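You operate a simulated robot arm through the tools that you are given. There is no shell and no other tool.

You run a simulated robot arm. Do the job below in one go: nothing can be reset, and whatever is moved stays where it is left.

TASK
Take the wrong link off the small tray's plus post, fit the two missing links, press its trip button.
Fine: the wrong link lies on the grey mat; no new trip. Set down upright: link.
Where things are to end (x, y in the base frame): link within 0.06 m of [0.51, 0.3].

It is judged by the outcome, as a careful person would: the job done as asked, and still so three seconds after it is handed in. It fails if anything else is knocked over, pushed out of place, dropped, spilled or broken.

THE ROBOT
A 7-joint arm with a two-finger gripper, fixed in place. Base frame: the origin is at the foot of the arm, x ahead of it, y to its left, z up; the work surface is at about z = 0.952. Lengths are in m, angles in rad, forces in N, time in s.
With the tool pointing down near the work surface it reaches from about 0.32 to 0.76 m from the base axis. Its first joint turns from -2.897 to 2.897 rad. Payload 1.71 kg.
The TCP is the grasp point between the finger pads, 0.02 m short of the fingertips. In the tool frame z runs along the fingers and y along their closing line. The gripper opens to 0.096 m. The gripper's body begins 0.113 m behind the TCP.
Orientation is that of the tool frame in the base frame, as a unit quaternion [x, y, z, w]. With the fingers straight down and closing along the base's y, the tool's x points along the base's -x, its y along +y and its z along -z.

THE INTERFACE
- The arm moves only by the tool drive_tool. Its arguments are lists of equal length, an entry for each row: "translation": the shift along the tool's x, y, z in units of 25 mm (1.0 is 25 mm), a list of three; "dr": the turn, a rotation vector about the tool's x, y, z in units of 4 degrees (1.0 is 4 degrees), a list of three; "gripper": the opening in per cent of the stroke, from 0 (shut) to 100 (fully open). In form: {"translation": [[dx, dy, dz], ...], "dr": [[wx, wy, wz], ...], "gripper": [gripper, ...]}. A call has 1 to 20 rows; each row shifts and turns the commanded pose from where the row before left it, along the tool's axes as they then stand. A call with a number of a shift or a turn outside -1 to 1 is refused whole. A row lasts 0.2 s, in which the tool goes at most 0.05 m and 0.15 rad; a call with a longer step from one row to the next is refused whole, and so is a gripper value outside its range. Where a pose cannot be reached the arm comes as near as it can. A force on the tool above 70 N (or 10 N above the force at the start of the call, whichever is more), or a blocked arm, ends the call early, and 0.2 s more pass. Each finger travels about 0.153 m/s and halts on what it meets, pressing with about 33 N; the grip force reading is that of the motor and also rises with nothing between the fingers. The clock runs only during rows and for 0.2 s after the last one: add rows that do not move to give the fingers time. The reply holds the time, the measured pose of the TCP, the force on the tool along the base axes, the opening and the grip force, in the units named above and with some noise, with the torque about the TCP (base axes, N m) and any sound that the robot's microphone picked up, and new pictures: "views" is both (left out), scene, wrist or none.
- Cameras (640 x 400 px; columns grow to the right, rows downward): "scene" is fixed at [0.4006, 0.6499, 1.7088]; the picture's right is [-0.92, -0.39, 0.00], its down [-0.36, 0.86, -0.37] and it looks along [0.14, -0.34, -0.93] (base axes); focal length 336 px, centre (320, 200). "wrist" rides on the gripper at [0.066, 0.014, -0.145] in the tool frame; the picture's right is [-0.21, 0.98, 0.00], its down [-0.88, -0.18, -0.45] and it looks along [-0.44, -0.09, 0.90] (tool axes); focal length 275 px, centre (320, 200). There is no depth. A picture from a camera that has moved, and an enlarged one, comes with that camera's place and axes in the base frame and with its lens.
- lift_body(by): slides the trunk up (or, below 0, down) by that many m; the arm rides with it, the base frame stays. It gives what a move gives, with no picture.
- close_up(camera, box): a new picture of the part [left, top, right, bottom] of that camera's present view, enlarged. The clock stands still meanwhile.
- finish_job(): hands the job in; it is judged then, once.

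Nothing tells you positions but the pictures and the camera data. Unless the task says otherwise, let go and move clear before handing in.

The tools are called after ">>>" by a JSON object that holds its "op" and its "data". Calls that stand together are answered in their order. drive_tool: Moves the arm, as the interface text tells. Its arguments: {"type":"object","properties":{"translation":{"type":"array","items":{"type":"array","items":{"type":"number"}}},"dr":{"type":"array","items":{"type":"array","items":{"type":"number"}}},"gripper":{"type":"array","items":{"type":"number"}},"views":{"type":"string","enum":["both","scene","wrist","none"]}},"required":["translation","dr","gripper"]} The other tools are called the same way: lift_body (by) slides the trunk up or down; close_up (camera, box) takes an enlarged picture of a part of a camera's view; finish_job () hands the job in.

At the start:

```text
clock: 0.0
eef_pos: [0.5208, 0.2664, 1.2353]
ee_rot: [0.001, 1.0, 0.0, 0.0]
wrist_force: [-0.2, -0.3, -0.3]
wrist_torque: [0.04, 0.02, -0.03]
opening: 0.0963
gripper_force: 0.0
trunk travel left (down, up): [-0.325, 0.061]
```

scene: 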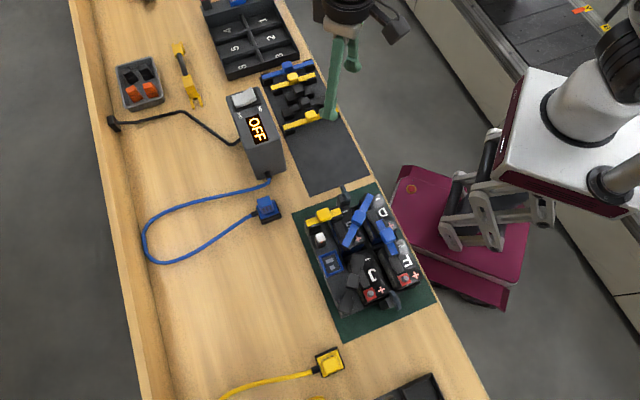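
wrist: 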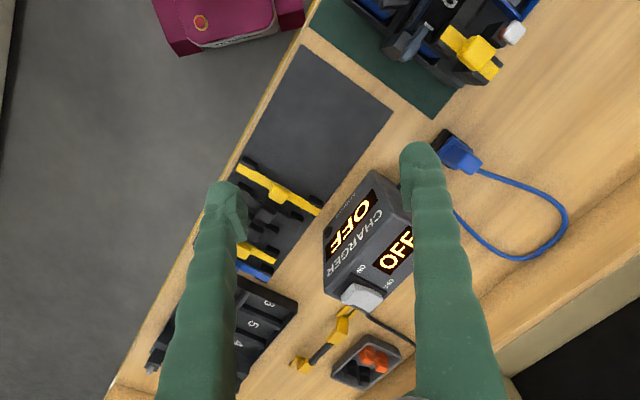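

I see a small tray on a green mat with batteries and links, a rack with links beside a grey mat, and a charger. I'll look closer before moving anything.

>>> {"op": "close_up", "data": {"camera": "scene", "box": [290, 170, 450, 350]}}

>>> {"op": "close_up", "data": {"camera": "scene", "box": [230, 40, 380, 200]}}

>>> {"op": "close_up", "data": {"camera": "scene", "box": [90, 0, 310, 140]}}

>>> {"op": "close_up", "data": {"camera": "scene", "box": [200, 300, 460, 400]}}

>>> {"op": "close_up", "data": {"camera": "wrist", "box": [220, 0, 540, 200]}}

```text
2.22 times, centred on (370, 260) of scene
camera zoom: at [0.4006, 0.6499, 1.7088], right [-0.92, -0.39, 0.0], down [-0.36, 0.86, -0.37], along [0.14, -0.34, -0.93], focal length 746 px, centre (209, 67)
```

zoom: 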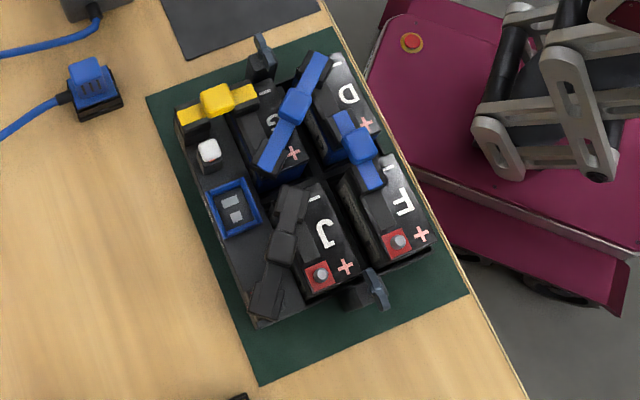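

```text
2.50 times, centred on (305, 120) of scene
camera zoom: at [0.4006, 0.6499, 1.7088], right [-0.92, -0.39, 0.0], down [-0.36, 0.86, -0.37], along [0.14, -0.34, -0.93], focal length 840 px, centre (358, 400)
```

zoom: 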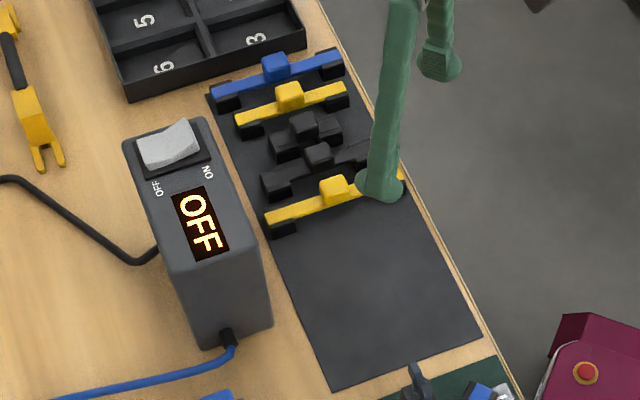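

```text
2.86 times, centred on (200, 70) of scene
camera zoom: at [0.4006, 0.6499, 1.7088], right [-0.92, -0.39, 0.0], down [-0.36, 0.86, -0.37], along [0.14, -0.34, -0.93], focal length 960 px, centre (663, 571)
```

zoom: 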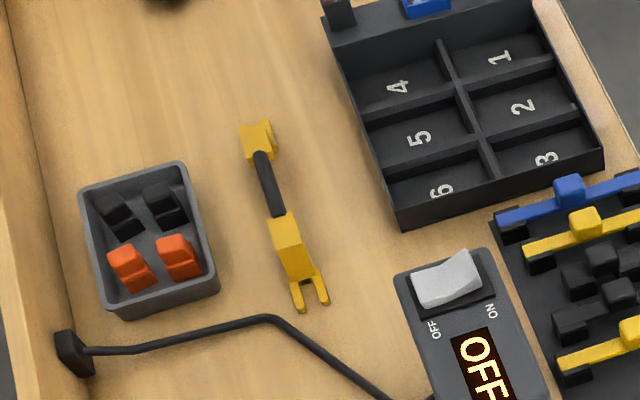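

```text
2.46 times, centred on (330, 350) of scene
camera zoom: at [0.4006, 0.6499, 1.7088], right [-0.92, -0.39, 0.0], down [-0.36, 0.86, -0.37], along [0.14, -0.34, -0.93], focal length 827 px, centre (295, -169)
```

zoom: 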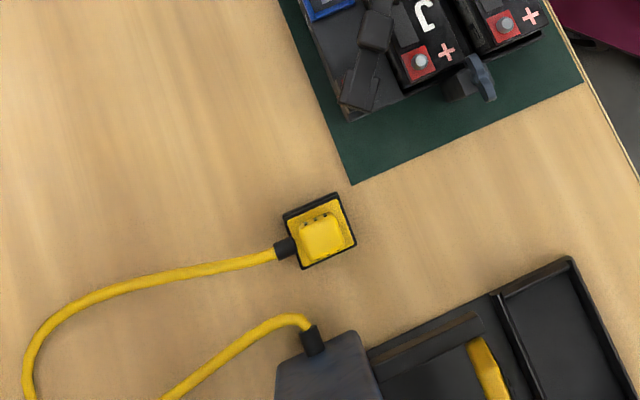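

```text
2.00 times, centred on (380, 100) of wrist
camera zoom: at [0.4555, 0.2822, 1.3812], right [0.21, 0.98, 0.0], down [0.88, -0.18, 0.44], along [0.43, -0.09, -0.9], focal length 551 px, centre (200, 400)
```

zoom: 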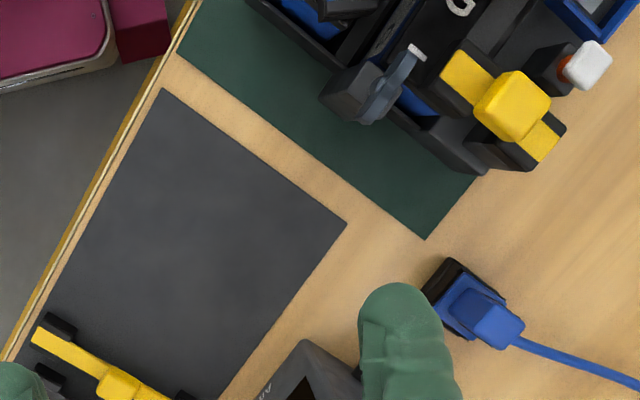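

The small tray (G, D, J, F batteries) sits near (0.38, 0.45), and the grey mat holds spare links. I'm moving the wrist camera above the tray for a better look.

>>> {"op": "drive_tool", "data": {"translation": [[0.7, 0.92, 0], [0.7, 0.92, 0], [0.7, 0.92, 0], [0.7, 0.92, 0], [0.7, 0.92, 0], [0.7, 0.92, 0], [0.7, 0.92, 0], [0.7, 0.92, 0], [0, 0, 0]], "dr": [[0, 0, 0], [0, 0, 0], [0, 0, 0], [0, 0, 0], [0, 0, 0], [0, 0, 0], [0, 0, 0], [0, 0, 0], [0, 0, 0]], "gripper": [100, 100, 100, 100, 100, 100, 100, 100, 100]}}

```text
clock: 2.0
eef_pos: [0.3622, 0.4495, 1.2424]
ee_rot: [0.0, 1.0, 0.0, 0.007]
wrist_force: [0.3, -0.2, 0.0]
wrist_torque: [0.01, 0.0, 0.01]
opening: 0.0957
gripper_force: 0.2
trunk travel left (down, up): [-0.325, 0.061]
camera wrist: at [0.2932, 0.464, 1.3875], right [0.21, 0.98, 0.0], down [0.87, -0.18, 0.46], along [0.45, -0.09, -0.89], focal length 275 px, centre (320, 200)
```

scene: 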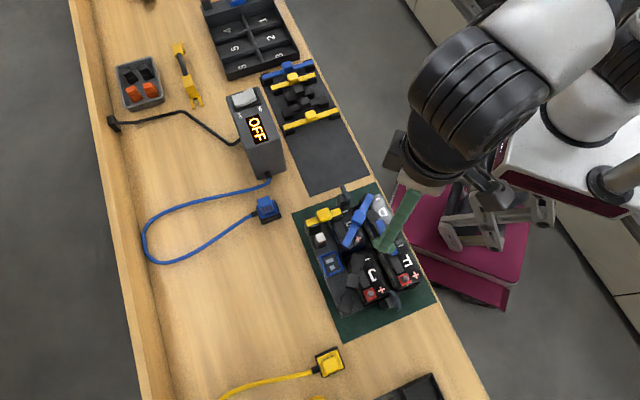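
wrist: 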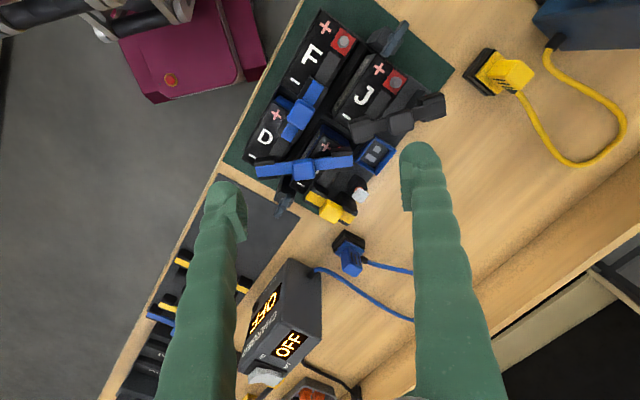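

>>> {"op": "close_up", "data": {"camera": "wrist", "box": [220, 0, 470, 230]}}

>>> {"op": "close_up", "data": {"camera": "wrist", "box": [240, 100, 400, 230]}}

>>> {"op": "close_up", "data": {"camera": "wrist", "box": [280, 0, 460, 150]}}

>>> {"op": "close_up", "data": {"camera": "scene", "box": [240, 50, 360, 140]}}

>>> {"op": "close_up", "data": {"camera": "scene", "box": [300, 180, 440, 320]}}

```text
1.74 times, centred on (345, 115) of wrist
camera zoom: at [0.2932, 0.464, 1.3875], right [0.21, 0.98, 0.0], down [0.87, -0.18, 0.46], along [0.45, -0.09, -0.89], focal length 479 px, centre (276, 348)
```

zoom: 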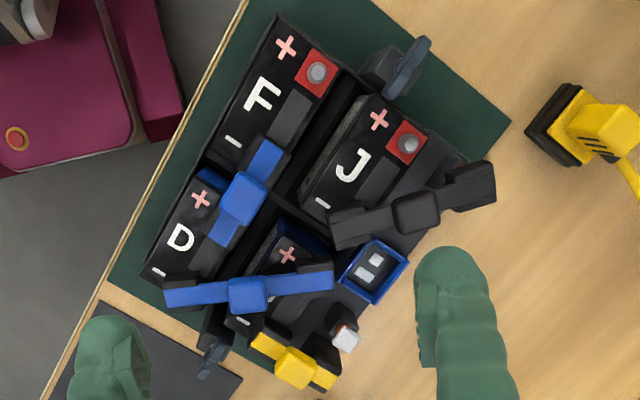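

```text
3.08 times, centred on (320, 165) of wrist
camera zoom: at [0.2932, 0.464, 1.3875], right [0.21, 0.98, 0.0], down [0.87, -0.18, 0.46], along [0.45, -0.09, -0.89], focal length 847 px, centre (320, 308)
```

zoom: 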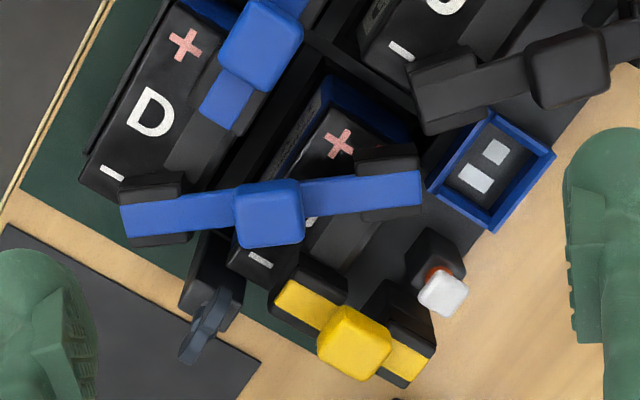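

```text
2.67 times, centred on (370, 75) of wrist
camera zoom: at [0.2932, 0.464, 1.3875], right [0.21, 0.98, 0.0], down [0.87, -0.18, 0.46], along [0.45, -0.09, -0.89], focal length 734 px, centre (187, 533)
```

zoom: 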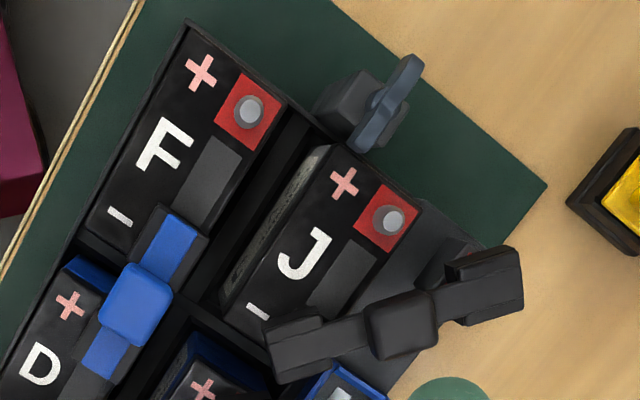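

```text
4.44 times, centred on (300, 95) of scene
camera zoom: at [0.4006, 0.6499, 1.7088], right [-0.92, -0.39, 0.0], down [-0.36, 0.86, -0.37], along [0.14, -0.34, -0.93], focal length 1493 px, centre (409, 667)
```

zoom: 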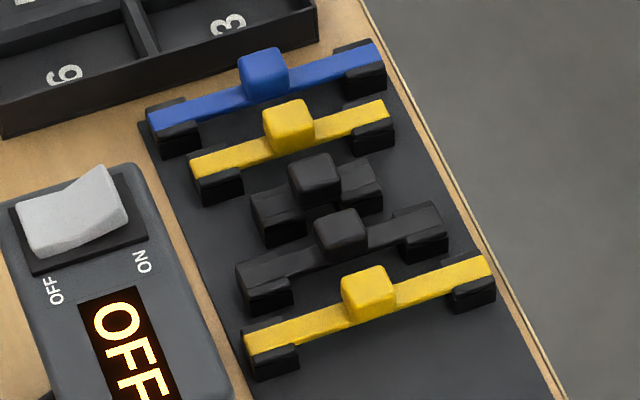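

```text
2.86 times, centred on (370, 250) of scene
camera zoom: at [0.4006, 0.6499, 1.7088], right [-0.92, -0.39, 0.0], down [-0.36, 0.86, -0.37], along [0.14, -0.34, -0.93], focal length 960 px, centre (177, 57)
```

zoom: 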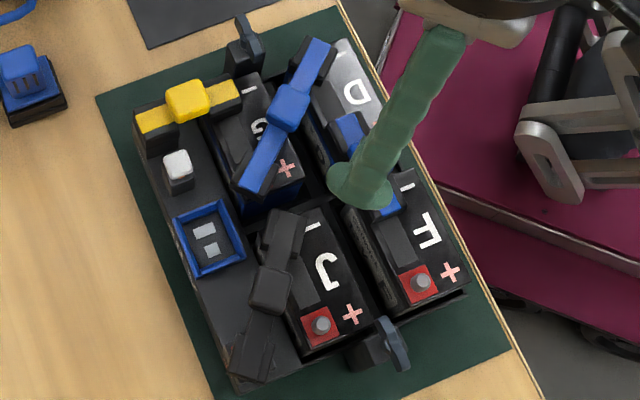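

The small tray chain reads: minus post–G–D–F linked, with F+ and J+ bare and a black link wrongly bridging J− to the plus post. Next I'll look at the other tray and the spare links to understand the link types.

>>> {"op": "drive_tool", "data": {"translation": [[0.6, 0.9, 0], [0.6, 0.9, 0], [0.6, 0.9, 0], [0.6, 0.9, 0], [0.6, 0.9, 0], [0.6, 0.9, 0], [0, 0, 0], [0, 0, 0]], "dr": [[0, 0, 0], [0, 0, 0], [0, 0, 0], [0, 0, 0], [0, 0, 0], [0, 0, 0], [0, 0, 0], [0, 0, 0]], "gripper": [100, 100, 100, 100, 100, 100, 100, 100]}}

```text
clock: 3.8
eef_pos: [0.2711, 0.5882, 1.2387]
ee_rot: [0.0, 1.0, 0.0, 0.006]
wrist_force: [1.3, 0.2, 0.9]
wrist_torque: [-0.04, -0.03, -0.01]
opening: 0.0962
gripper_force: 0.1
trunk travel left (down, up): [-0.325, 0.061]
camera wrist: at [0.2034, 0.603, 1.3835], right [0.21, 0.98, 0.0], down [0.87, -0.18, 0.46], along [0.45, -0.09, -0.89], focal length 275 px, centre (320, 200)
```

scene: 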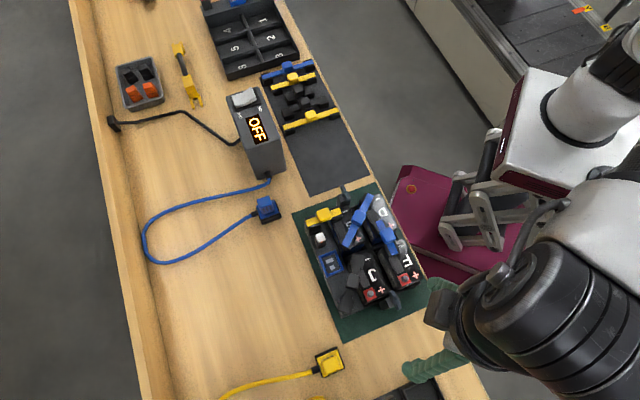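
wrist: 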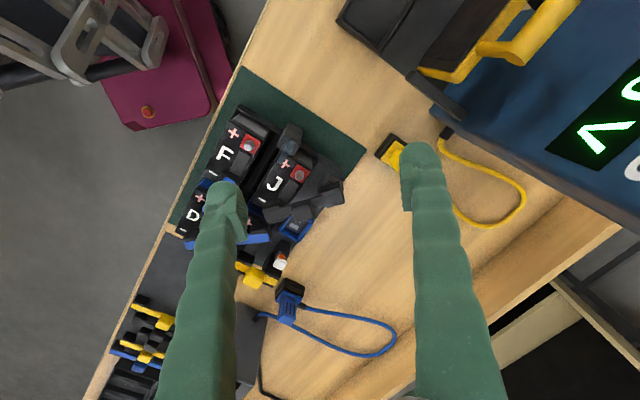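

A blue box with a green display (a meter or power unit) is at the other end. I'll look closer at it and the tray.

>>> {"op": "close_up", "data": {"camera": "wrist", "box": [330, 0, 640, 200]}}

>>> {"op": "close_up", "data": {"camera": "wrist", "box": [200, 90, 360, 250]}}

>>> {"op": "close_up", "data": {"camera": "scene", "box": [300, 180, 430, 320]}}

>>> {"op": "close_up", "data": {"camera": "scene", "box": [330, 210, 420, 320]}}

>>> {"op": "close_up", "data": {"camera": "scene", "box": [300, 180, 390, 290]}}

```text
2.00 times, centred on (485, 100) of wrist
camera zoom: at [0.2034, 0.603, 1.3835], right [0.21, 0.98, 0.0], down [0.87, -0.18, 0.46], along [0.45, -0.09, -0.89], focal length 551 px, centre (-10, 400)
```

zoom: 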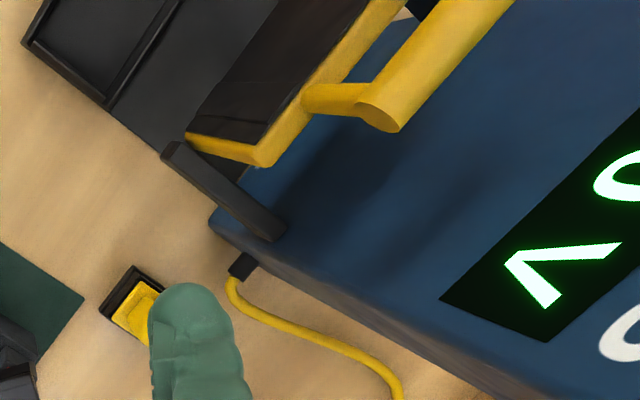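

```text
2.50 times, centred on (280, 170) of wrist
camera zoom: at [0.2034, 0.603, 1.3835], right [0.21, 0.98, 0.0], down [0.87, -0.18, 0.46], along [0.45, -0.09, -0.89], focal length 688 px, centre (420, 275)
```

zoom: 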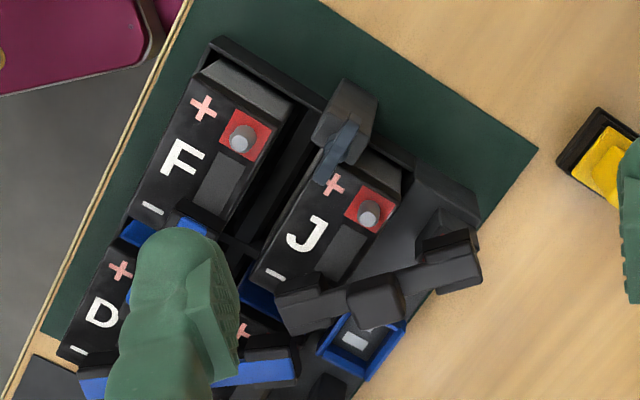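

```text
2.86 times, centred on (365, 250) of scene
camera zoom: at [0.4006, 0.6499, 1.7088], right [-0.92, -0.39, 0.0], down [-0.36, 0.86, -0.37], along [0.14, -0.34, -0.93], focal length 960 px, centre (191, 57)
```

zoom: 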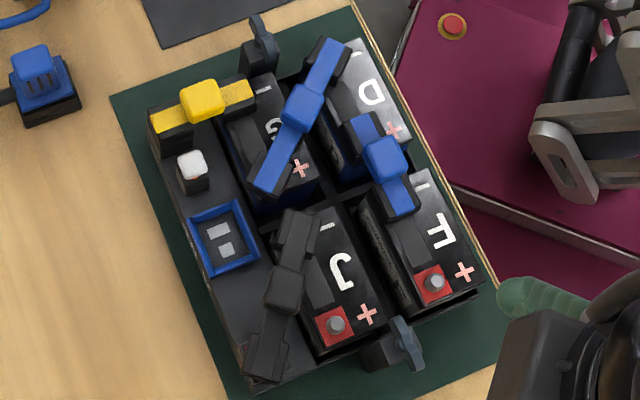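

```text
3.64 times, centred on (375, 265) of scene
camera zoom: at [0.4006, 0.6499, 1.7088], right [-0.92, -0.39, 0.0], down [-0.36, 0.86, -0.37], along [0.14, -0.34, -0.93], focal length 1221 px, centre (120, -36)
```

zoom: 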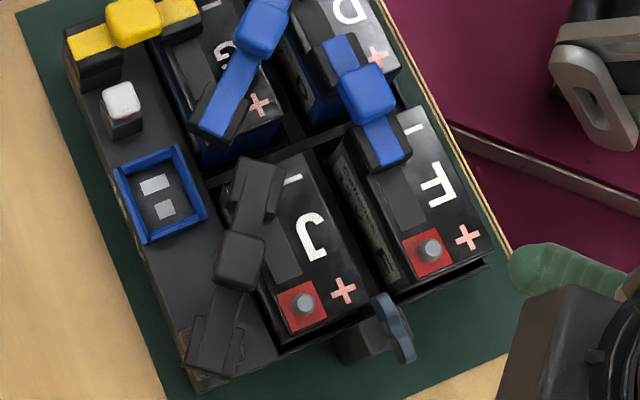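

```text
3.64 times, centred on (345, 235) of scene
camera zoom: at [0.4006, 0.6499, 1.7088], right [-0.92, -0.39, 0.0], down [-0.36, 0.86, -0.37], along [0.14, -0.34, -0.93], focal length 1221 px, centre (229, 73)
```

zoom: 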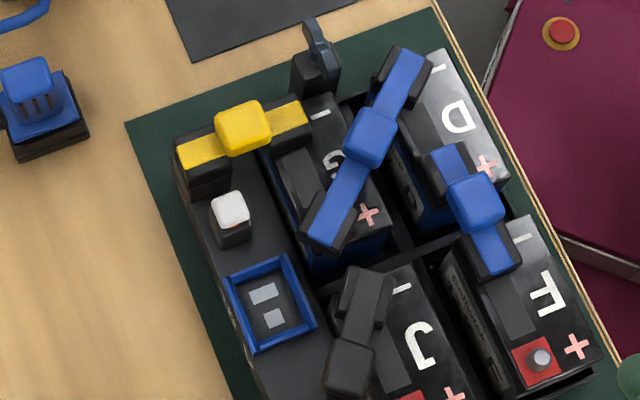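

The other end holds another tray and a blue unit with a green readout. I'll shift a bit further to see the rest of it.

>>> {"op": "drive_tool", "data": {"translation": [[0.7, 0.8, 0], [0.7, 0.8, 0], [0.7, 0.8, 0], [0.7, 0.8, 0], [0, 0, 0]], "dr": [[0, 0, 0], [0, 0, 0], [0, 0, 0], [0, 0, 0], [0, 0, 0]], "gripper": [100, 100, 100, 100, 100], "views": "wrist"}}

```text
clock: 5.0
eef_pos: [0.2038, 0.6669, 1.2408]
ee_rot: [0.0, 1.0, 0.0, 0.007]
wrist_force: [-1.7, 0.5, 0.3]
wrist_torque: [0.01, -0.01, -0.01]
opening: 0.0961
gripper_force: 0.1
trunk travel left (down, up): [-0.325, 0.061]
camera wrist: at [0.1351, 0.6811, 1.3851], right [0.21, 0.98, 0.0], down [0.87, -0.18, 0.46], along [0.45, -0.09, -0.89], focal length 275 px, centre (320, 200)
```

wrist: 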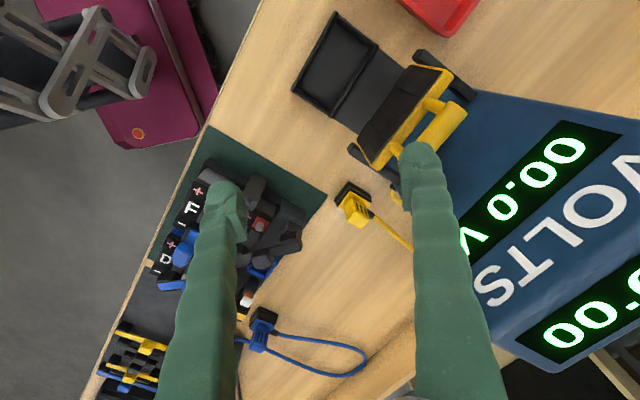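

The blue unit is a voltmeter reading 00.0 V. Now I'll swing over to the grey mat to measure the spare links, turning the tool so I can see them squarely.

>>> {"op": "drive_tool", "data": {"translation": [[-0.6, -0.96, 0], [-0.6, -0.96, 0], [-0.6, -0.96, 0], [-0.6, -0.96, 0], [-0.6, -0.96, 0], [-0.6, -0.96, 0], [-0.6, -0.96, 0], [-0.6, -0.96, 0], [-0.6, -0.96, 0], [-0.6, -0.96, 0], [-0.6, -0.96, 0], [-0.6, -0.96, 0], [-0.6, -0.96, 0], [-0.6, -0.96, 0], [-0.6, -0.96, 0], [-0.6, -0.96, 0], [-0.6, -0.96, 0], [-0.6, -0.96, 0], [-0.6, -0.96, 0], [-0.6, -0.96, 0]], "dr": [[0, 0, 0], [0, 0, 0], [0, 0, 0], [0, 0, 0], [0, 0, 0], [0, 0, 0], [0, 0, 0], [0, 0, 0], [0, 0, 0], [0, 0, 0], [0, 0, 0], [0, 0, 0], [0, 0, 0], [0, 0, 0], [0, 0, 0], [0, 0, 0], [0, 0, 0], [0, 0, 0], [0, 0, 0], [0, 0, 0]], "gripper": [100, 100, 100, 100, 100, 100, 100, 100, 100, 100, 100, 100, 100, 100, 100, 100, 100, 100, 100, 100], "views": "wrist"}}

```text
clock: 9.2
eef_pos: [0.5012, 0.1856, 1.2428]
ee_rot: [-0.001, 1.0, 0.0, 0.007]
wrist_force: [0.9, 0.5, 0.5]
wrist_torque: [0.02, -0.01, -0.03]
opening: 0.0959
gripper_force: 0.0
trunk travel left (down, up): [-0.325, 0.061]
camera wrist: at [0.4333, 0.2001, 1.3888], right [0.2, 0.98, 0.0], down [0.87, -0.18, 0.46], along [0.45, -0.09, -0.89], focal length 275 px, centre (320, 200)
```

wrist: 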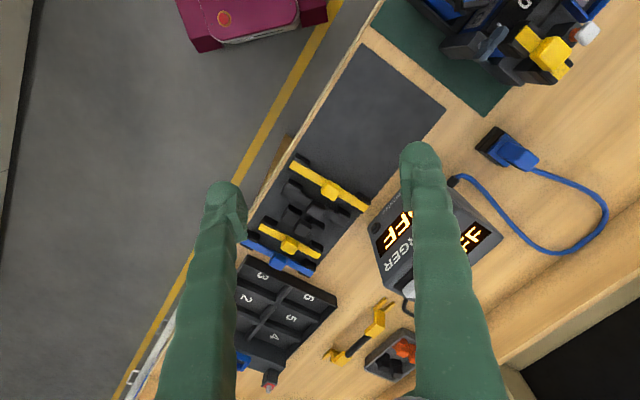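

The spare links are in view between the fingers. I'll enlarge that area to measure them.

>>> {"op": "close_up", "data": {"camera": "wrist", "box": [235, 140, 395, 290]}}

>>> {"op": "close_up", "data": {"camera": "scene", "box": [250, 50, 350, 140]}}

```text
2.67 times, centred on (315, 215) of wrist
camera zoom: at [0.4333, 0.2001, 1.3888], right [0.2, 0.98, 0.0], down [0.87, -0.18, 0.46], along [0.45, -0.09, -0.89], focal length 734 px, centre (333, 160)
```

zoom: 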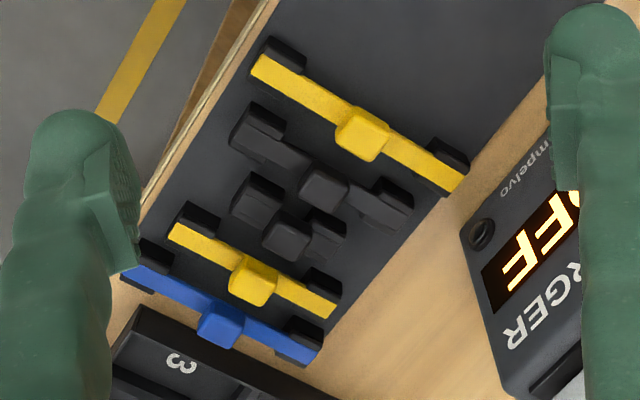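

```text
4.44 times, centred on (300, 95) of scene
camera zoom: at [0.4006, 0.6499, 1.7088], right [-0.92, -0.39, 0.0], down [-0.36, 0.86, -0.37], along [0.14, -0.34, -0.93], focal length 1493 px, centre (409, 667)
```

zoom: 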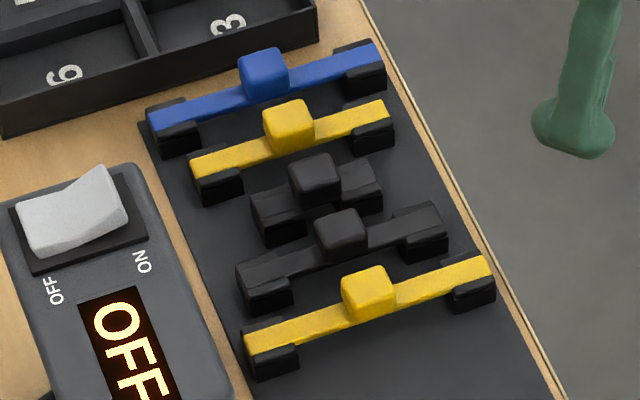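

The links look like they differ by length: on the mat roughly 0.125, 0.10, 0.05, 0.10 and 0.125 m, with the tray needing about 0.10 and 0.05. I'll turn the tool and go closer to measure the spares properly.

>>> {"op": "drive_tool", "data": {"translation": [[0, 0, 0.25], [0, 0, 0.25], [0, 0, 0.25], [0, 0, 0.25], [0, 0, 0.25], [0, 0, 0.25], [0, 0, 0.25], [0, 0, 0.25], [0, 0, 0.25], [0, 0, 0.25], [0, 0, 0.25], [0, 0, 0.25], [-0.61, 0.88, 0], [-0.61, 0.88, 0], [-0.61, 0.88, 0], [0, 0, 0], [0, 0, 0]], "dr": [[0, 0, 0.9375], [0, 0, 0.9375], [0, 0, 0.9375], [0, 0, 0.9375], [0, 0, 0.9375], [0, 0, 0.9375], [0, 0, 0.9375], [0, 0, 0.9375], [0, 0, 0.9375], [0, 0, 0.9375], [0, 0, 0.9375], [0, 0, 0.9375], [0, 0, 0], [0, 0, 0], [0, 0, 0], [0, 0, 0], [0, 0, 0]], "gripper": [100, 100, 100, 100, 100, 100, 100, 100, 100, 100, 100, 100, 100, 100, 100, 100, 100], "views": "wrist"}}

```text
clock: 12.8
eef_pos: [0.5828, 0.2002, 1.1702]
ee_rot: [0.383, 0.924, 0.003, 0.006]
wrist_force: [0.0, 0.9, -0.4]
wrist_torque: [-0.03, 0.03, 0.03]
opening: 0.0961
gripper_force: 0.0
trunk travel left (down, up): [-0.325, 0.061]
camera wrist: at [0.5445, 0.2571, 1.3159], right [0.84, 0.55, 0.01], down [0.48, -0.75, 0.45], along [0.26, -0.37, -0.89], focal length 275 px, centre (320, 200)
```

wrist: 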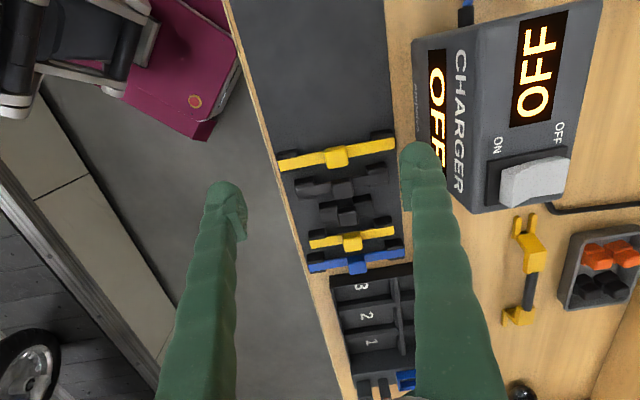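

>>> {"op": "close_up", "data": {"camera": "wrist", "box": [265, 120, 425, 280]}}

>>> {"op": "close_up", "data": {"camera": "wrist", "box": [300, 220, 430, 400]}}

```text
2.50 times, centred on (345, 200) of wrist
camera zoom: at [0.5445, 0.2571, 1.3159], right [0.84, 0.55, 0.01], down [0.48, -0.75, 0.45], along [0.26, -0.37, -0.89], focal length 688 px, centre (258, 200)
```

zoom: 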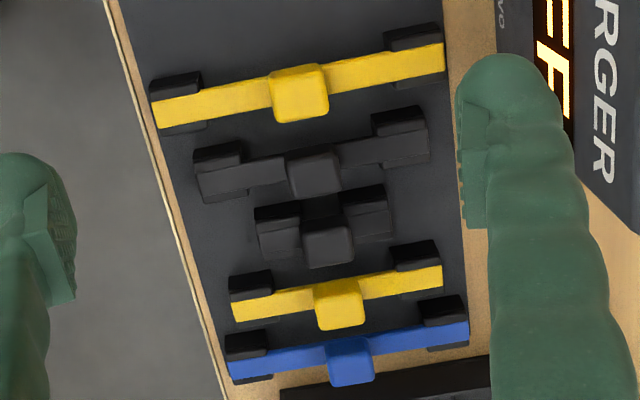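

```text
2.22 times, centred on (365, 310) of wrist
camera zoom: at [0.5445, 0.2571, 1.3159], right [0.84, 0.55, 0.01], down [0.48, -0.75, 0.45], along [0.26, -0.37, -0.89], focal length 612 px, centre (220, -44)
```

zoom: 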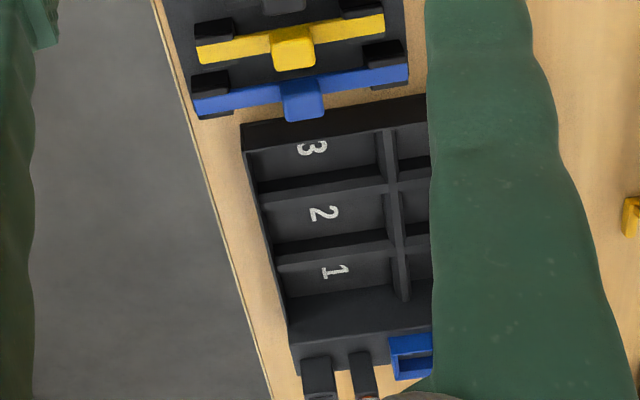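

Lengths measured: the yellow middle one and the longer black one are both about 0.10 m between caps, and the short black one is about 0.05 m. I'll zoom in tightly to check for differences or markings.

>>> {"op": "close_up", "data": {"camera": "wrist", "box": [305, 155, 385, 205]}}

>>> {"op": "close_up", "data": {"camera": "wrist", "box": [315, 195, 395, 245]}}

>>> {"op": "close_up", "data": {"camera": "wrist", "box": [320, 215, 400, 265]}}

>>> {"op": "close_up", "data": {"camera": "scene", "box": [330, 230, 410, 310]}}

>>> {"op": "close_up", "data": {"camera": "scene", "box": [280, 70, 350, 120]}}

```text
8.00 times, centred on (345, 180) of wrist
camera zoom: at [0.5445, 0.2571, 1.3159], right [0.84, 0.55, 0.01], down [0.48, -0.75, 0.45], along [0.26, -0.37, -0.89], focal length 2202 px, centre (120, 360)
```

zoom: 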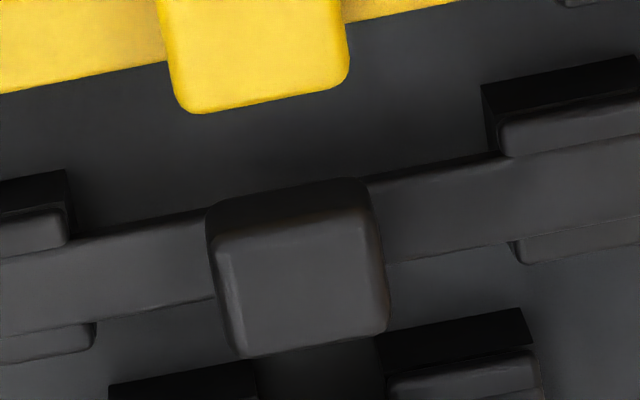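

```text
8.00 times, centred on (355, 220) of wrist
camera zoom: at [0.5445, 0.2571, 1.3159], right [0.84, 0.55, 0.01], down [0.48, -0.75, 0.45], along [0.26, -0.37, -0.89], focal length 2202 px, centre (40, 40)
```

zoom: 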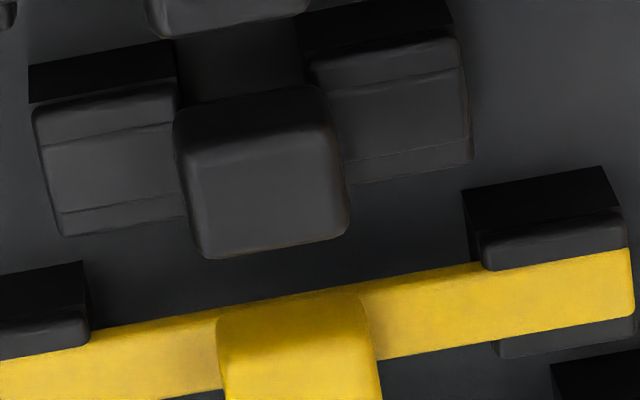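

```text
8.00 times, centred on (360, 240) of wrist
camera zoom: at [0.5445, 0.2571, 1.3159], right [0.84, 0.55, 0.01], down [0.48, -0.75, 0.45], along [0.26, -0.37, -0.89], focal length 2202 px, centre (0, -120)
```

zoom: 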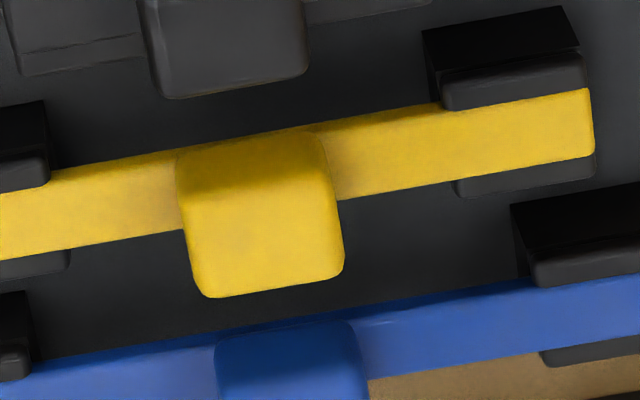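

```text
5.00 times, centred on (370, 270) of scene
camera zoom: at [0.4006, 0.6499, 1.7088], right [-0.92, -0.39, 0.0], down [-0.36, 0.86, -0.37], along [0.14, -0.34, -0.93], focal length 1679 px, centre (70, -150)
```

zoom: 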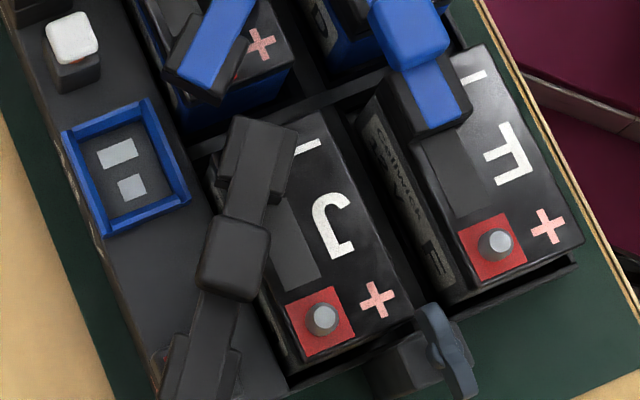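

```text
8.00 times, centred on (315, 95) of scene
camera zoom: at [0.4006, 0.6499, 1.7088], right [-0.92, -0.39, 0.0], down [-0.36, 0.86, -0.37], along [0.14, -0.34, -0.93], focal length 2687 px, centre (360, 1040)
```

zoom: 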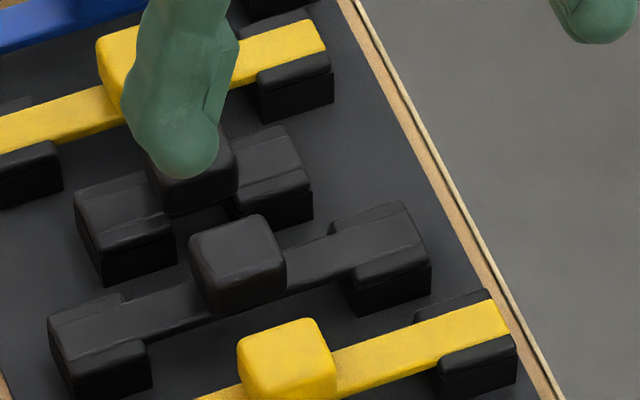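

The black and yellow 0.10 m links look identical in shape. I'll take one fine picture containing both so I can compare their lengths exactly.

>>> {"op": "close_up", "data": {"camera": "wrist", "box": [285, 165, 413, 245]}}

>>> {"op": "close_up", "data": {"camera": "wrist", "box": [270, 130, 410, 210]}}

```text
5.00 times, centred on (349, 205) of wrist
camera zoom: at [0.5445, 0.2571, 1.3159], right [0.84, 0.55, 0.01], down [0.48, -0.75, 0.45], along [0.26, -0.37, -0.89], focal length 1376 px, centre (175, 175)
```

zoom: 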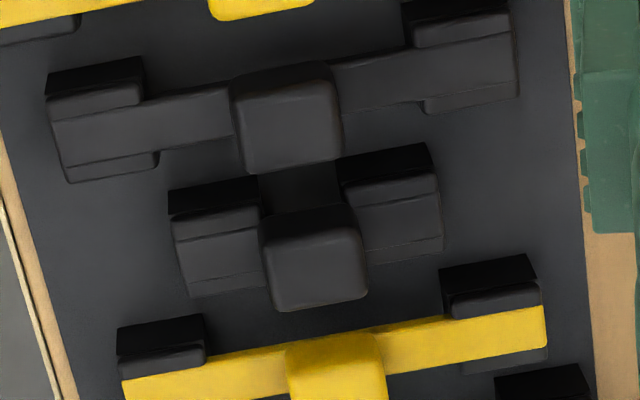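

```text
4.57 times, centred on (340, 170) of wrist
camera zoom: at [0.5445, 0.2571, 1.3159], right [0.84, 0.55, 0.01], down [0.48, -0.75, 0.45], along [0.26, -0.37, -0.89], focal length 1258 px, centre (229, 337)
```

zoom: 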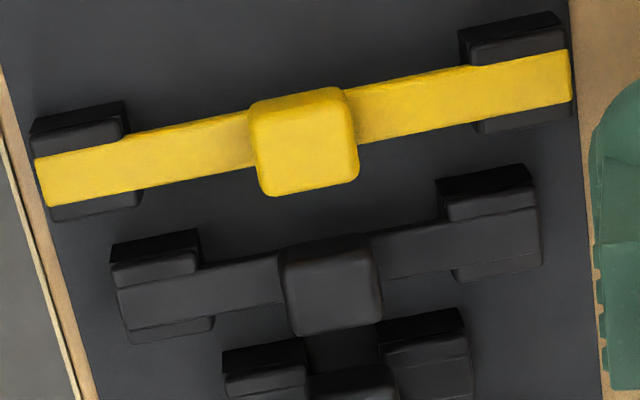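

The two candidate 0.10 m links are the same length, so length is what matters. First I'll remove the wrong black link: moving over its handle at about (0.380, 0.543), fingers aligned along its bar.

>>> {"op": "drive_tool", "data": {"translation": [[0, 0, 0], [0, 0, 0], [0, 0, 0], [0, 0, 0], [0, 0, 0], [0, 0, 0], [0, 0, 0], [0, 0, 0], [0, 0, 0], [0, 0, 0], [0, 0, 0], [0, 0, 0], [0, 0, 0], [0, 0, 0]], "dr": [[0.136, 0.136, 0], [0, 0, -0.98], [0, 0, -0.98], [0, 0, -0.98], [0, 0, -0.98], [0, 0, -0.98], [0, 0, -0.98], [0, 0, -0.98], [0, 0, -0.98], [0, 0, -0.98], [0, 0, -0.98], [0, 0, -0.98], [0, 0, -0.98], [0, 0, -0.98]], "gripper": [100, 100, 100, 100, 100, 100, 100, 100, 100, 100, 100, 100, 100, 100], "views": "none"}}

>>> {"op": "drive_tool", "data": {"translation": [[0.442, 0.9655, 0], [0.442, 0.9655, 0], [0.442, 0.9655, 0], [0.442, 0.9655, 0], [0.442, 0.9655, 0], [0.442, 0.9655, 0], [0.442, 0.9655, 0], [0.442, 0.9655, 0], [0.442, 0.9655, 0], [0.442, 0.9655, 0], [0.442, 0.9655, 0], [0.442, 0.9655, 0], [0.442, 0.9655, 0], [0.442, 0.9655, 0], [0.442, 0.9655, 0], [0, 0, 0], [0, 0, 0]], "dr": [[0, 0, 0], [0, 0, 0], [0, 0, 0], [0, 0, 0], [0, 0, 0], [0, 0, 0], [0, 0, 0], [0, 0, 0], [0, 0, 0], [0, 0, 0], [0, 0, 0], [0, 0, 0], [0, 0, 0], [0, 0, 0], [0, 0, 0], [0, 0, 0], [0, 0, 0]], "gripper": [100, 100, 100, 100, 100, 100, 100, 100, 100, 100, 100, 100, 100, 100, 100, 100, 100], "views": "wrist"}}

```text
clock: 15.8
eef_pos: [0.582, 0.2008, 1.1703]
ee_rot: [-0.052, 0.999, -0.001, 0.0]
wrist_force: [0.2, 0.3, -0.1]
wrist_torque: [0.0, 0.01, -0.01]
opening: 0.0963
gripper_force: 0.1
trunk travel left (down, up): [-0.325, 0.061]
```

```text
clock: 19.4
eef_pos: [0.3785, 0.5448, 1.1702]
ee_rot: [-0.053, 0.999, 0.0, 0.0]
wrist_force: [-0.5, -0.5, 0.2]
wrist_torque: [0.0, 0.0, -0.01]
opening: 0.0959
gripper_force: 0.1
trunk travel left (down, up): [-0.325, 0.061]
camera wrist: at [0.3109, 0.5521, 1.3149], right [0.1, 0.99, 0.0], down [0.89, -0.09, 0.45], along [0.44, -0.05, -0.9], focal length 275 px, centre (320, 200)
```

wrist: 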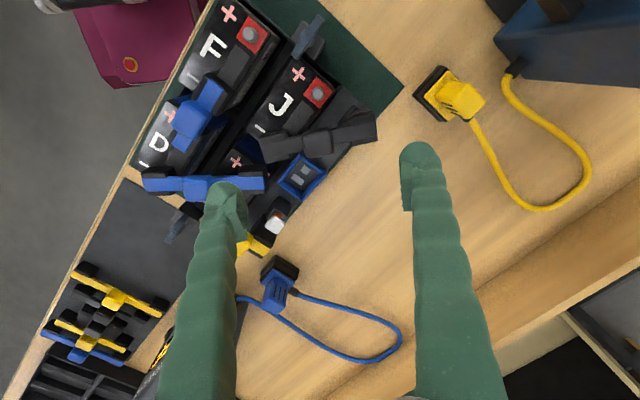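

The tool is over the wrong link with its fingers roughly aligned to its bar. I'll zoom to fine-tune alignment before descending.

>>> {"op": "close_up", "data": {"camera": "wrist", "box": [250, 80, 390, 180]}}

>>> {"op": "close_up", "data": {"camera": "scene", "box": [310, 220, 430, 320]}}

```text
4.00 times, centred on (320, 130) of wrist
camera zoom: at [0.3109, 0.5521, 1.3149], right [0.1, 0.99, 0.0], down [0.89, -0.09, 0.45], along [0.44, -0.05, -0.9], focal length 1101 px, centre (320, 480)
```

zoom: 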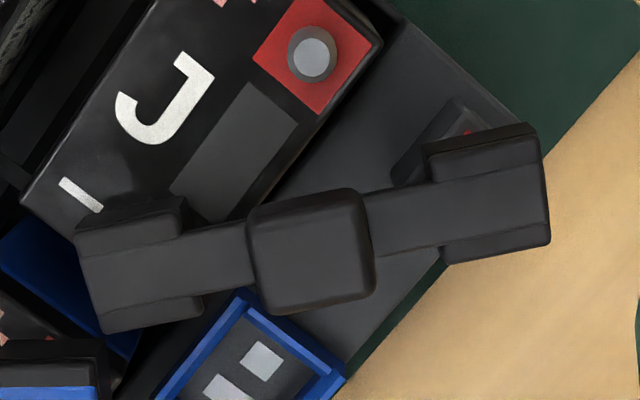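

```text
4.00 times, centred on (370, 270) of scene
camera zoom: at [0.4006, 0.6499, 1.7088], right [-0.92, -0.39, 0.0], down [-0.36, 0.86, -0.37], along [0.14, -0.34, -0.93], focal length 1343 px, centre (120, -80)
```

zoom: 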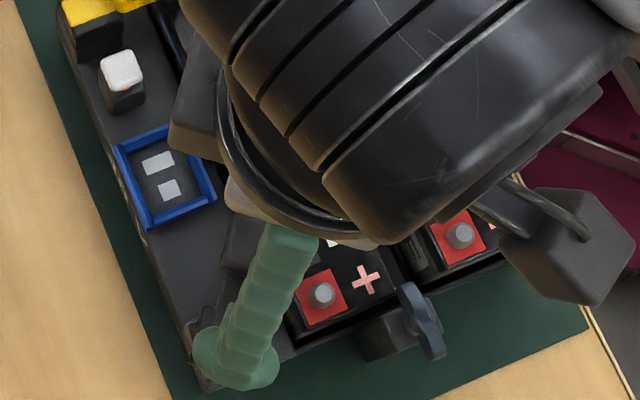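

The tool is within about 2 mm of the handle. I'll narrow the fingers, align slightly and descend to just above the bar.

>>> {"op": "drive_tool", "data": {"translation": [[0, -0.05, 0.5], [0, 0, 0.7], [0, 0, 0.7], [0, 0, 0.7], [0, 0, 0.7], [0, 0, 0.5], [0, 0, 0]], "dr": [[0, 0, 0.15], [0, 0, 0], [0, 0, 0], [0, 0, 0], [0, 0, 0], [0, 0, 0], [0, 0, 0]], "gripper": [60, 60, 60, 60, 60, 60, 60]}}

```text
clock: 21.0
eef_pos: [0.3789, 0.5439, 1.0754]
ee_rot: [-0.047, 0.999, 0.0, 0.0]
wrist_force: [0.4, -0.5, -0.7]
wrist_torque: [0.0, -0.02, 0.0]
opening: 0.0578
gripper_force: 0.1
trunk travel left (down, up): [-0.325, 0.061]
camera wrist: at [0.3126, 0.5521, 1.2214], right [0.11, 0.99, 0.0], down [0.89, -0.1, 0.45], along [0.44, -0.05, -0.9], focal length 275 px, centre (320, 200)
```

scene: 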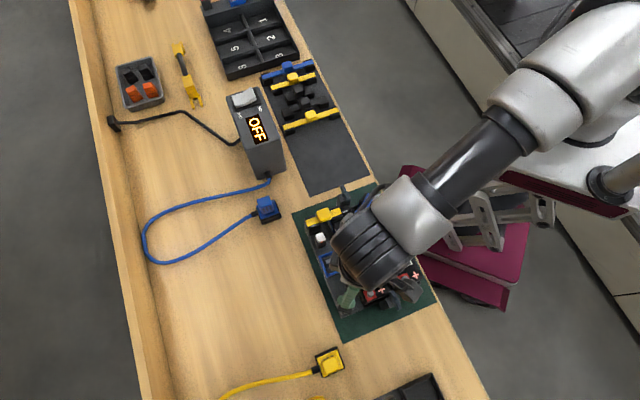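
wrist: 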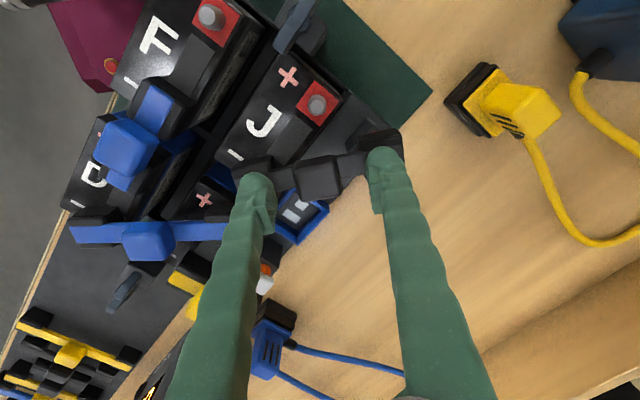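

>>> {"op": "close_up", "data": {"camera": "wrist", "box": [230, 120, 410, 230]}}

```text
3.56 times, centred on (320, 175) of wrist
camera zoom: at [0.3126, 0.5521, 1.2214], right [0.11, 0.99, 0.0], down [0.89, -0.1, 0.45], along [0.44, -0.05, -0.9], focal length 979 px, centre (320, 289)
```

zoom: 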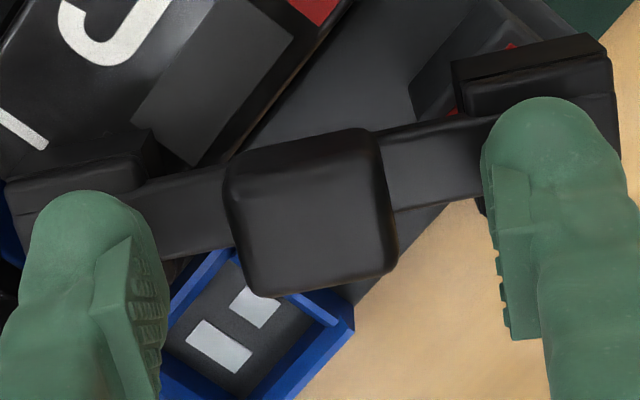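

The handle is centred between the fingers. I'll come down the last bit and close on the handle.

>>> {"op": "drive_tool", "data": {"translation": [[0, -0.03, 0.15], [0, 0, 0.15], [0, 0, 0], [0, 0, 0]], "dr": [[0, 0, 0], [0, 0, 0], [0, 0, 0], [0, 0, 0]], "gripper": [60, 60, 60, 60], "views": "wrist"}}

```text
clock: 22.0
eef_pos: [0.3809, 0.5435, 1.0682]
ee_rot: [-0.047, 0.999, 0.0, 0.002]
wrist_force: [-0.2, 0.0, 1.8]
wrist_torque: [-0.01, 0.0, -0.01]
opening: 0.0575
gripper_force: 0.1
trunk travel left (down, up): [-0.325, 0.061]
camera wrist: at [0.3123, 0.5512, 1.2133], right [0.11, 0.99, 0.0], down [0.89, -0.1, 0.45], along [0.44, -0.05, -0.9], focal length 275 px, centre (320, 200)
```

wrist: 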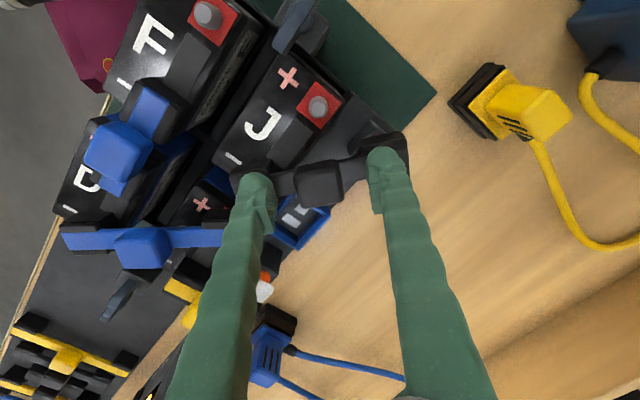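

>>> {"op": "close_up", "data": {"camera": "wrist", "box": [230, 120, 410, 230]}}

```text
3.56 times, centred on (320, 175) of wrist
camera zoom: at [0.3123, 0.5512, 1.2133], right [0.11, 0.99, 0.0], down [0.89, -0.1, 0.45], along [0.44, -0.05, -0.9], focal length 979 px, centre (320, 289)
```

zoom: 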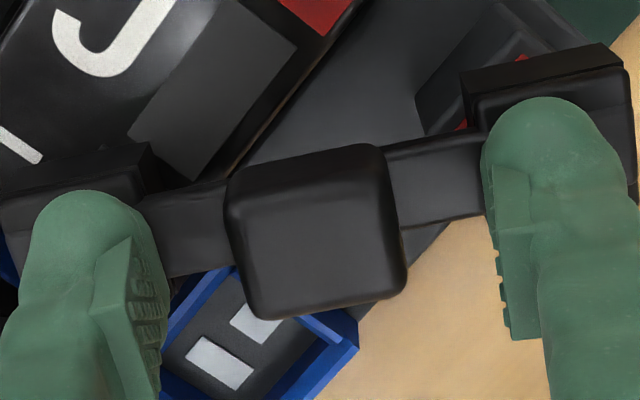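

Aligned; closing the fingers on the handle now.

>>> {"op": "drive_tool", "data": {"translation": [[0, 0, 0], [0, 0, 0], [0, 0, 0], [0, 0, 0]], "dr": [[0, 0, 0], [0, 0, 0], [0, 0, 0], [0, 0, 0]], "gripper": [40, 20, 0, 0], "views": "wrist"}}

```text
clock: 23.0
eef_pos: [0.3792, 0.5431, 1.0693]
ee_rot: [-0.046, 0.999, 0.0, 0.001]
wrist_force: [1.2, 1.3, 12.8]
wrist_torque: [-0.01, -0.05, 0.03]
opening: 0.0264
gripper_force: 33.0
trunk travel left (down, up): [-0.325, 0.061]
camera wrist: at [0.312, 0.5507, 1.2144], right [0.11, 0.99, 0.0], down [0.89, -0.1, 0.45], along [0.44, -0.05, -0.89], focal length 275 px, centre (320, 200)
```

wrist: 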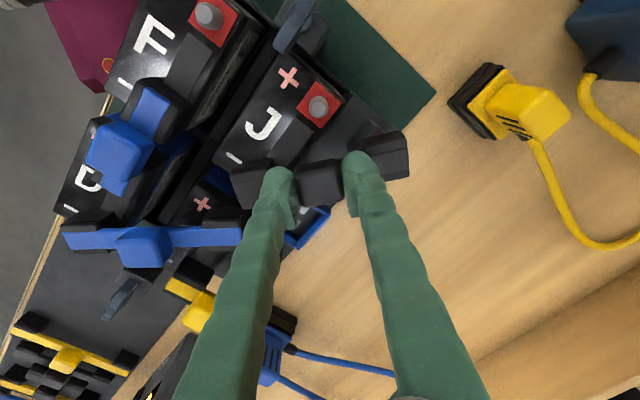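

Grip is solid at 0.026 m opening. Lifting the wrong link straight up slowly.

>>> {"op": "drive_tool", "data": {"translation": [[0, 0, -0.2], [0, 0, -0.2], [0, 0, -0.2], [0, 0, -0.3], [0, 0, -0.4], [0, 0, -0.6], [0, 0, -0.8], [0, 0, -0.8], [0, 0, -0.8], [0, 0, 0]], "dr": [[0, 0, 0], [0, 0, 0], [0, 0, 0], [0, 0, 0], [0, 0, 0], [0, 0, 0], [0, 0, 0], [0, 0, 0], [0, 0, 0], [0, 0, 0]], "gripper": [0, 0, 0, 0, 0, 0, 0, 0, 0, 0]}}

```text
clock: 25.2
eef_pos: [0.3788, 0.5423, 1.1757]
ee_rot: [-0.047, 0.999, 0.0, 0.0]
wrist_force: [0.2, -0.2, -1.4]
wrist_torque: [0.01, -0.02, -0.02]
opening: 0.0263
gripper_force: 33.5
trunk travel left (down, up): [-0.325, 0.061]
camera wrist: at [0.3125, 0.5506, 1.321], right [0.11, 0.99, 0.0], down [0.89, -0.1, 0.45], along [0.44, -0.05, -0.9], focal length 275 px, centre (320, 200)
```

scene: 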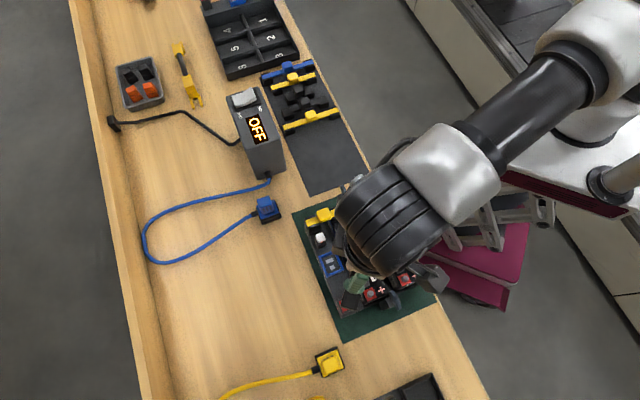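
wrist: 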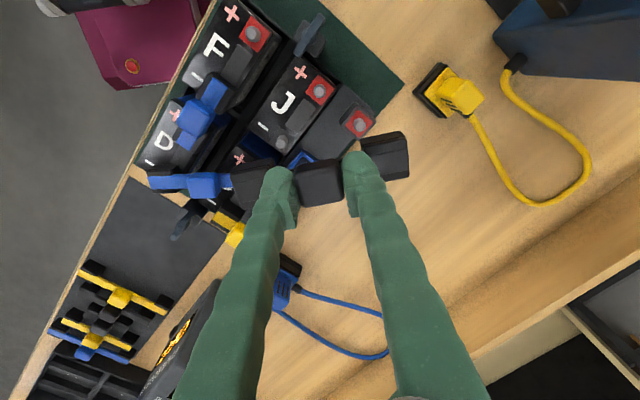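

The link is off and the plus post (red base) and J− stud are exposed. I'll measure the bare studs from here.

>>> {"op": "close_up", "data": {"camera": "wrist", "box": [225, 0, 405, 165]}}

>>> {"op": "close_up", "data": {"camera": "wrist", "box": [255, 70, 385, 150]}}

```text
2.42 times, centred on (315, 82) of wrist
camera zoom: at [0.3125, 0.5506, 1.321], right [0.11, 0.99, 0.0], down [0.89, -0.1, 0.45], along [0.44, -0.05, -0.9], focal length 667 px, centre (332, 485)
```

zoom: 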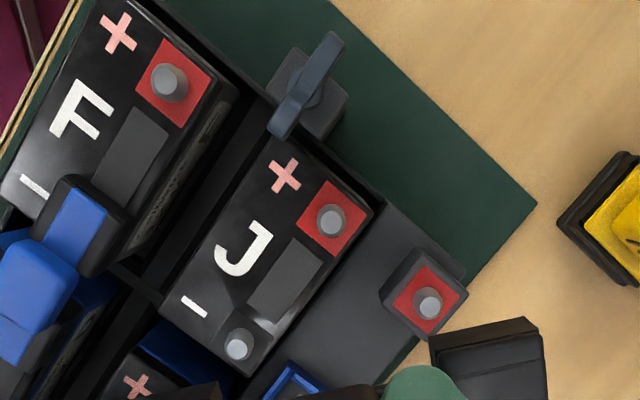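

```text
4.92 times, centred on (320, 110) of wrist
camera zoom: at [0.3125, 0.5506, 1.321], right [0.11, 0.99, 0.0], down [0.89, -0.1, 0.45], along [0.44, -0.05, -0.9], focal length 1355 px, centre (320, 643)
```

zoom: 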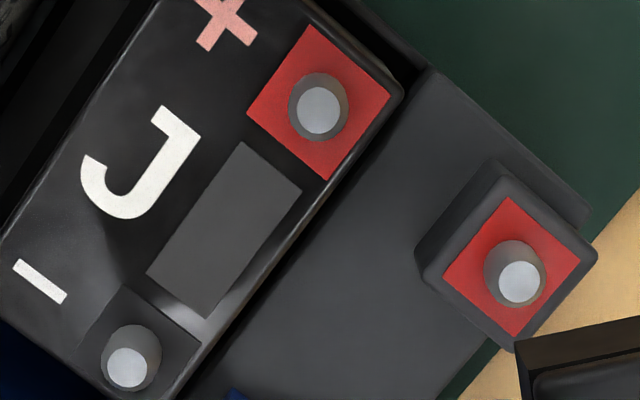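

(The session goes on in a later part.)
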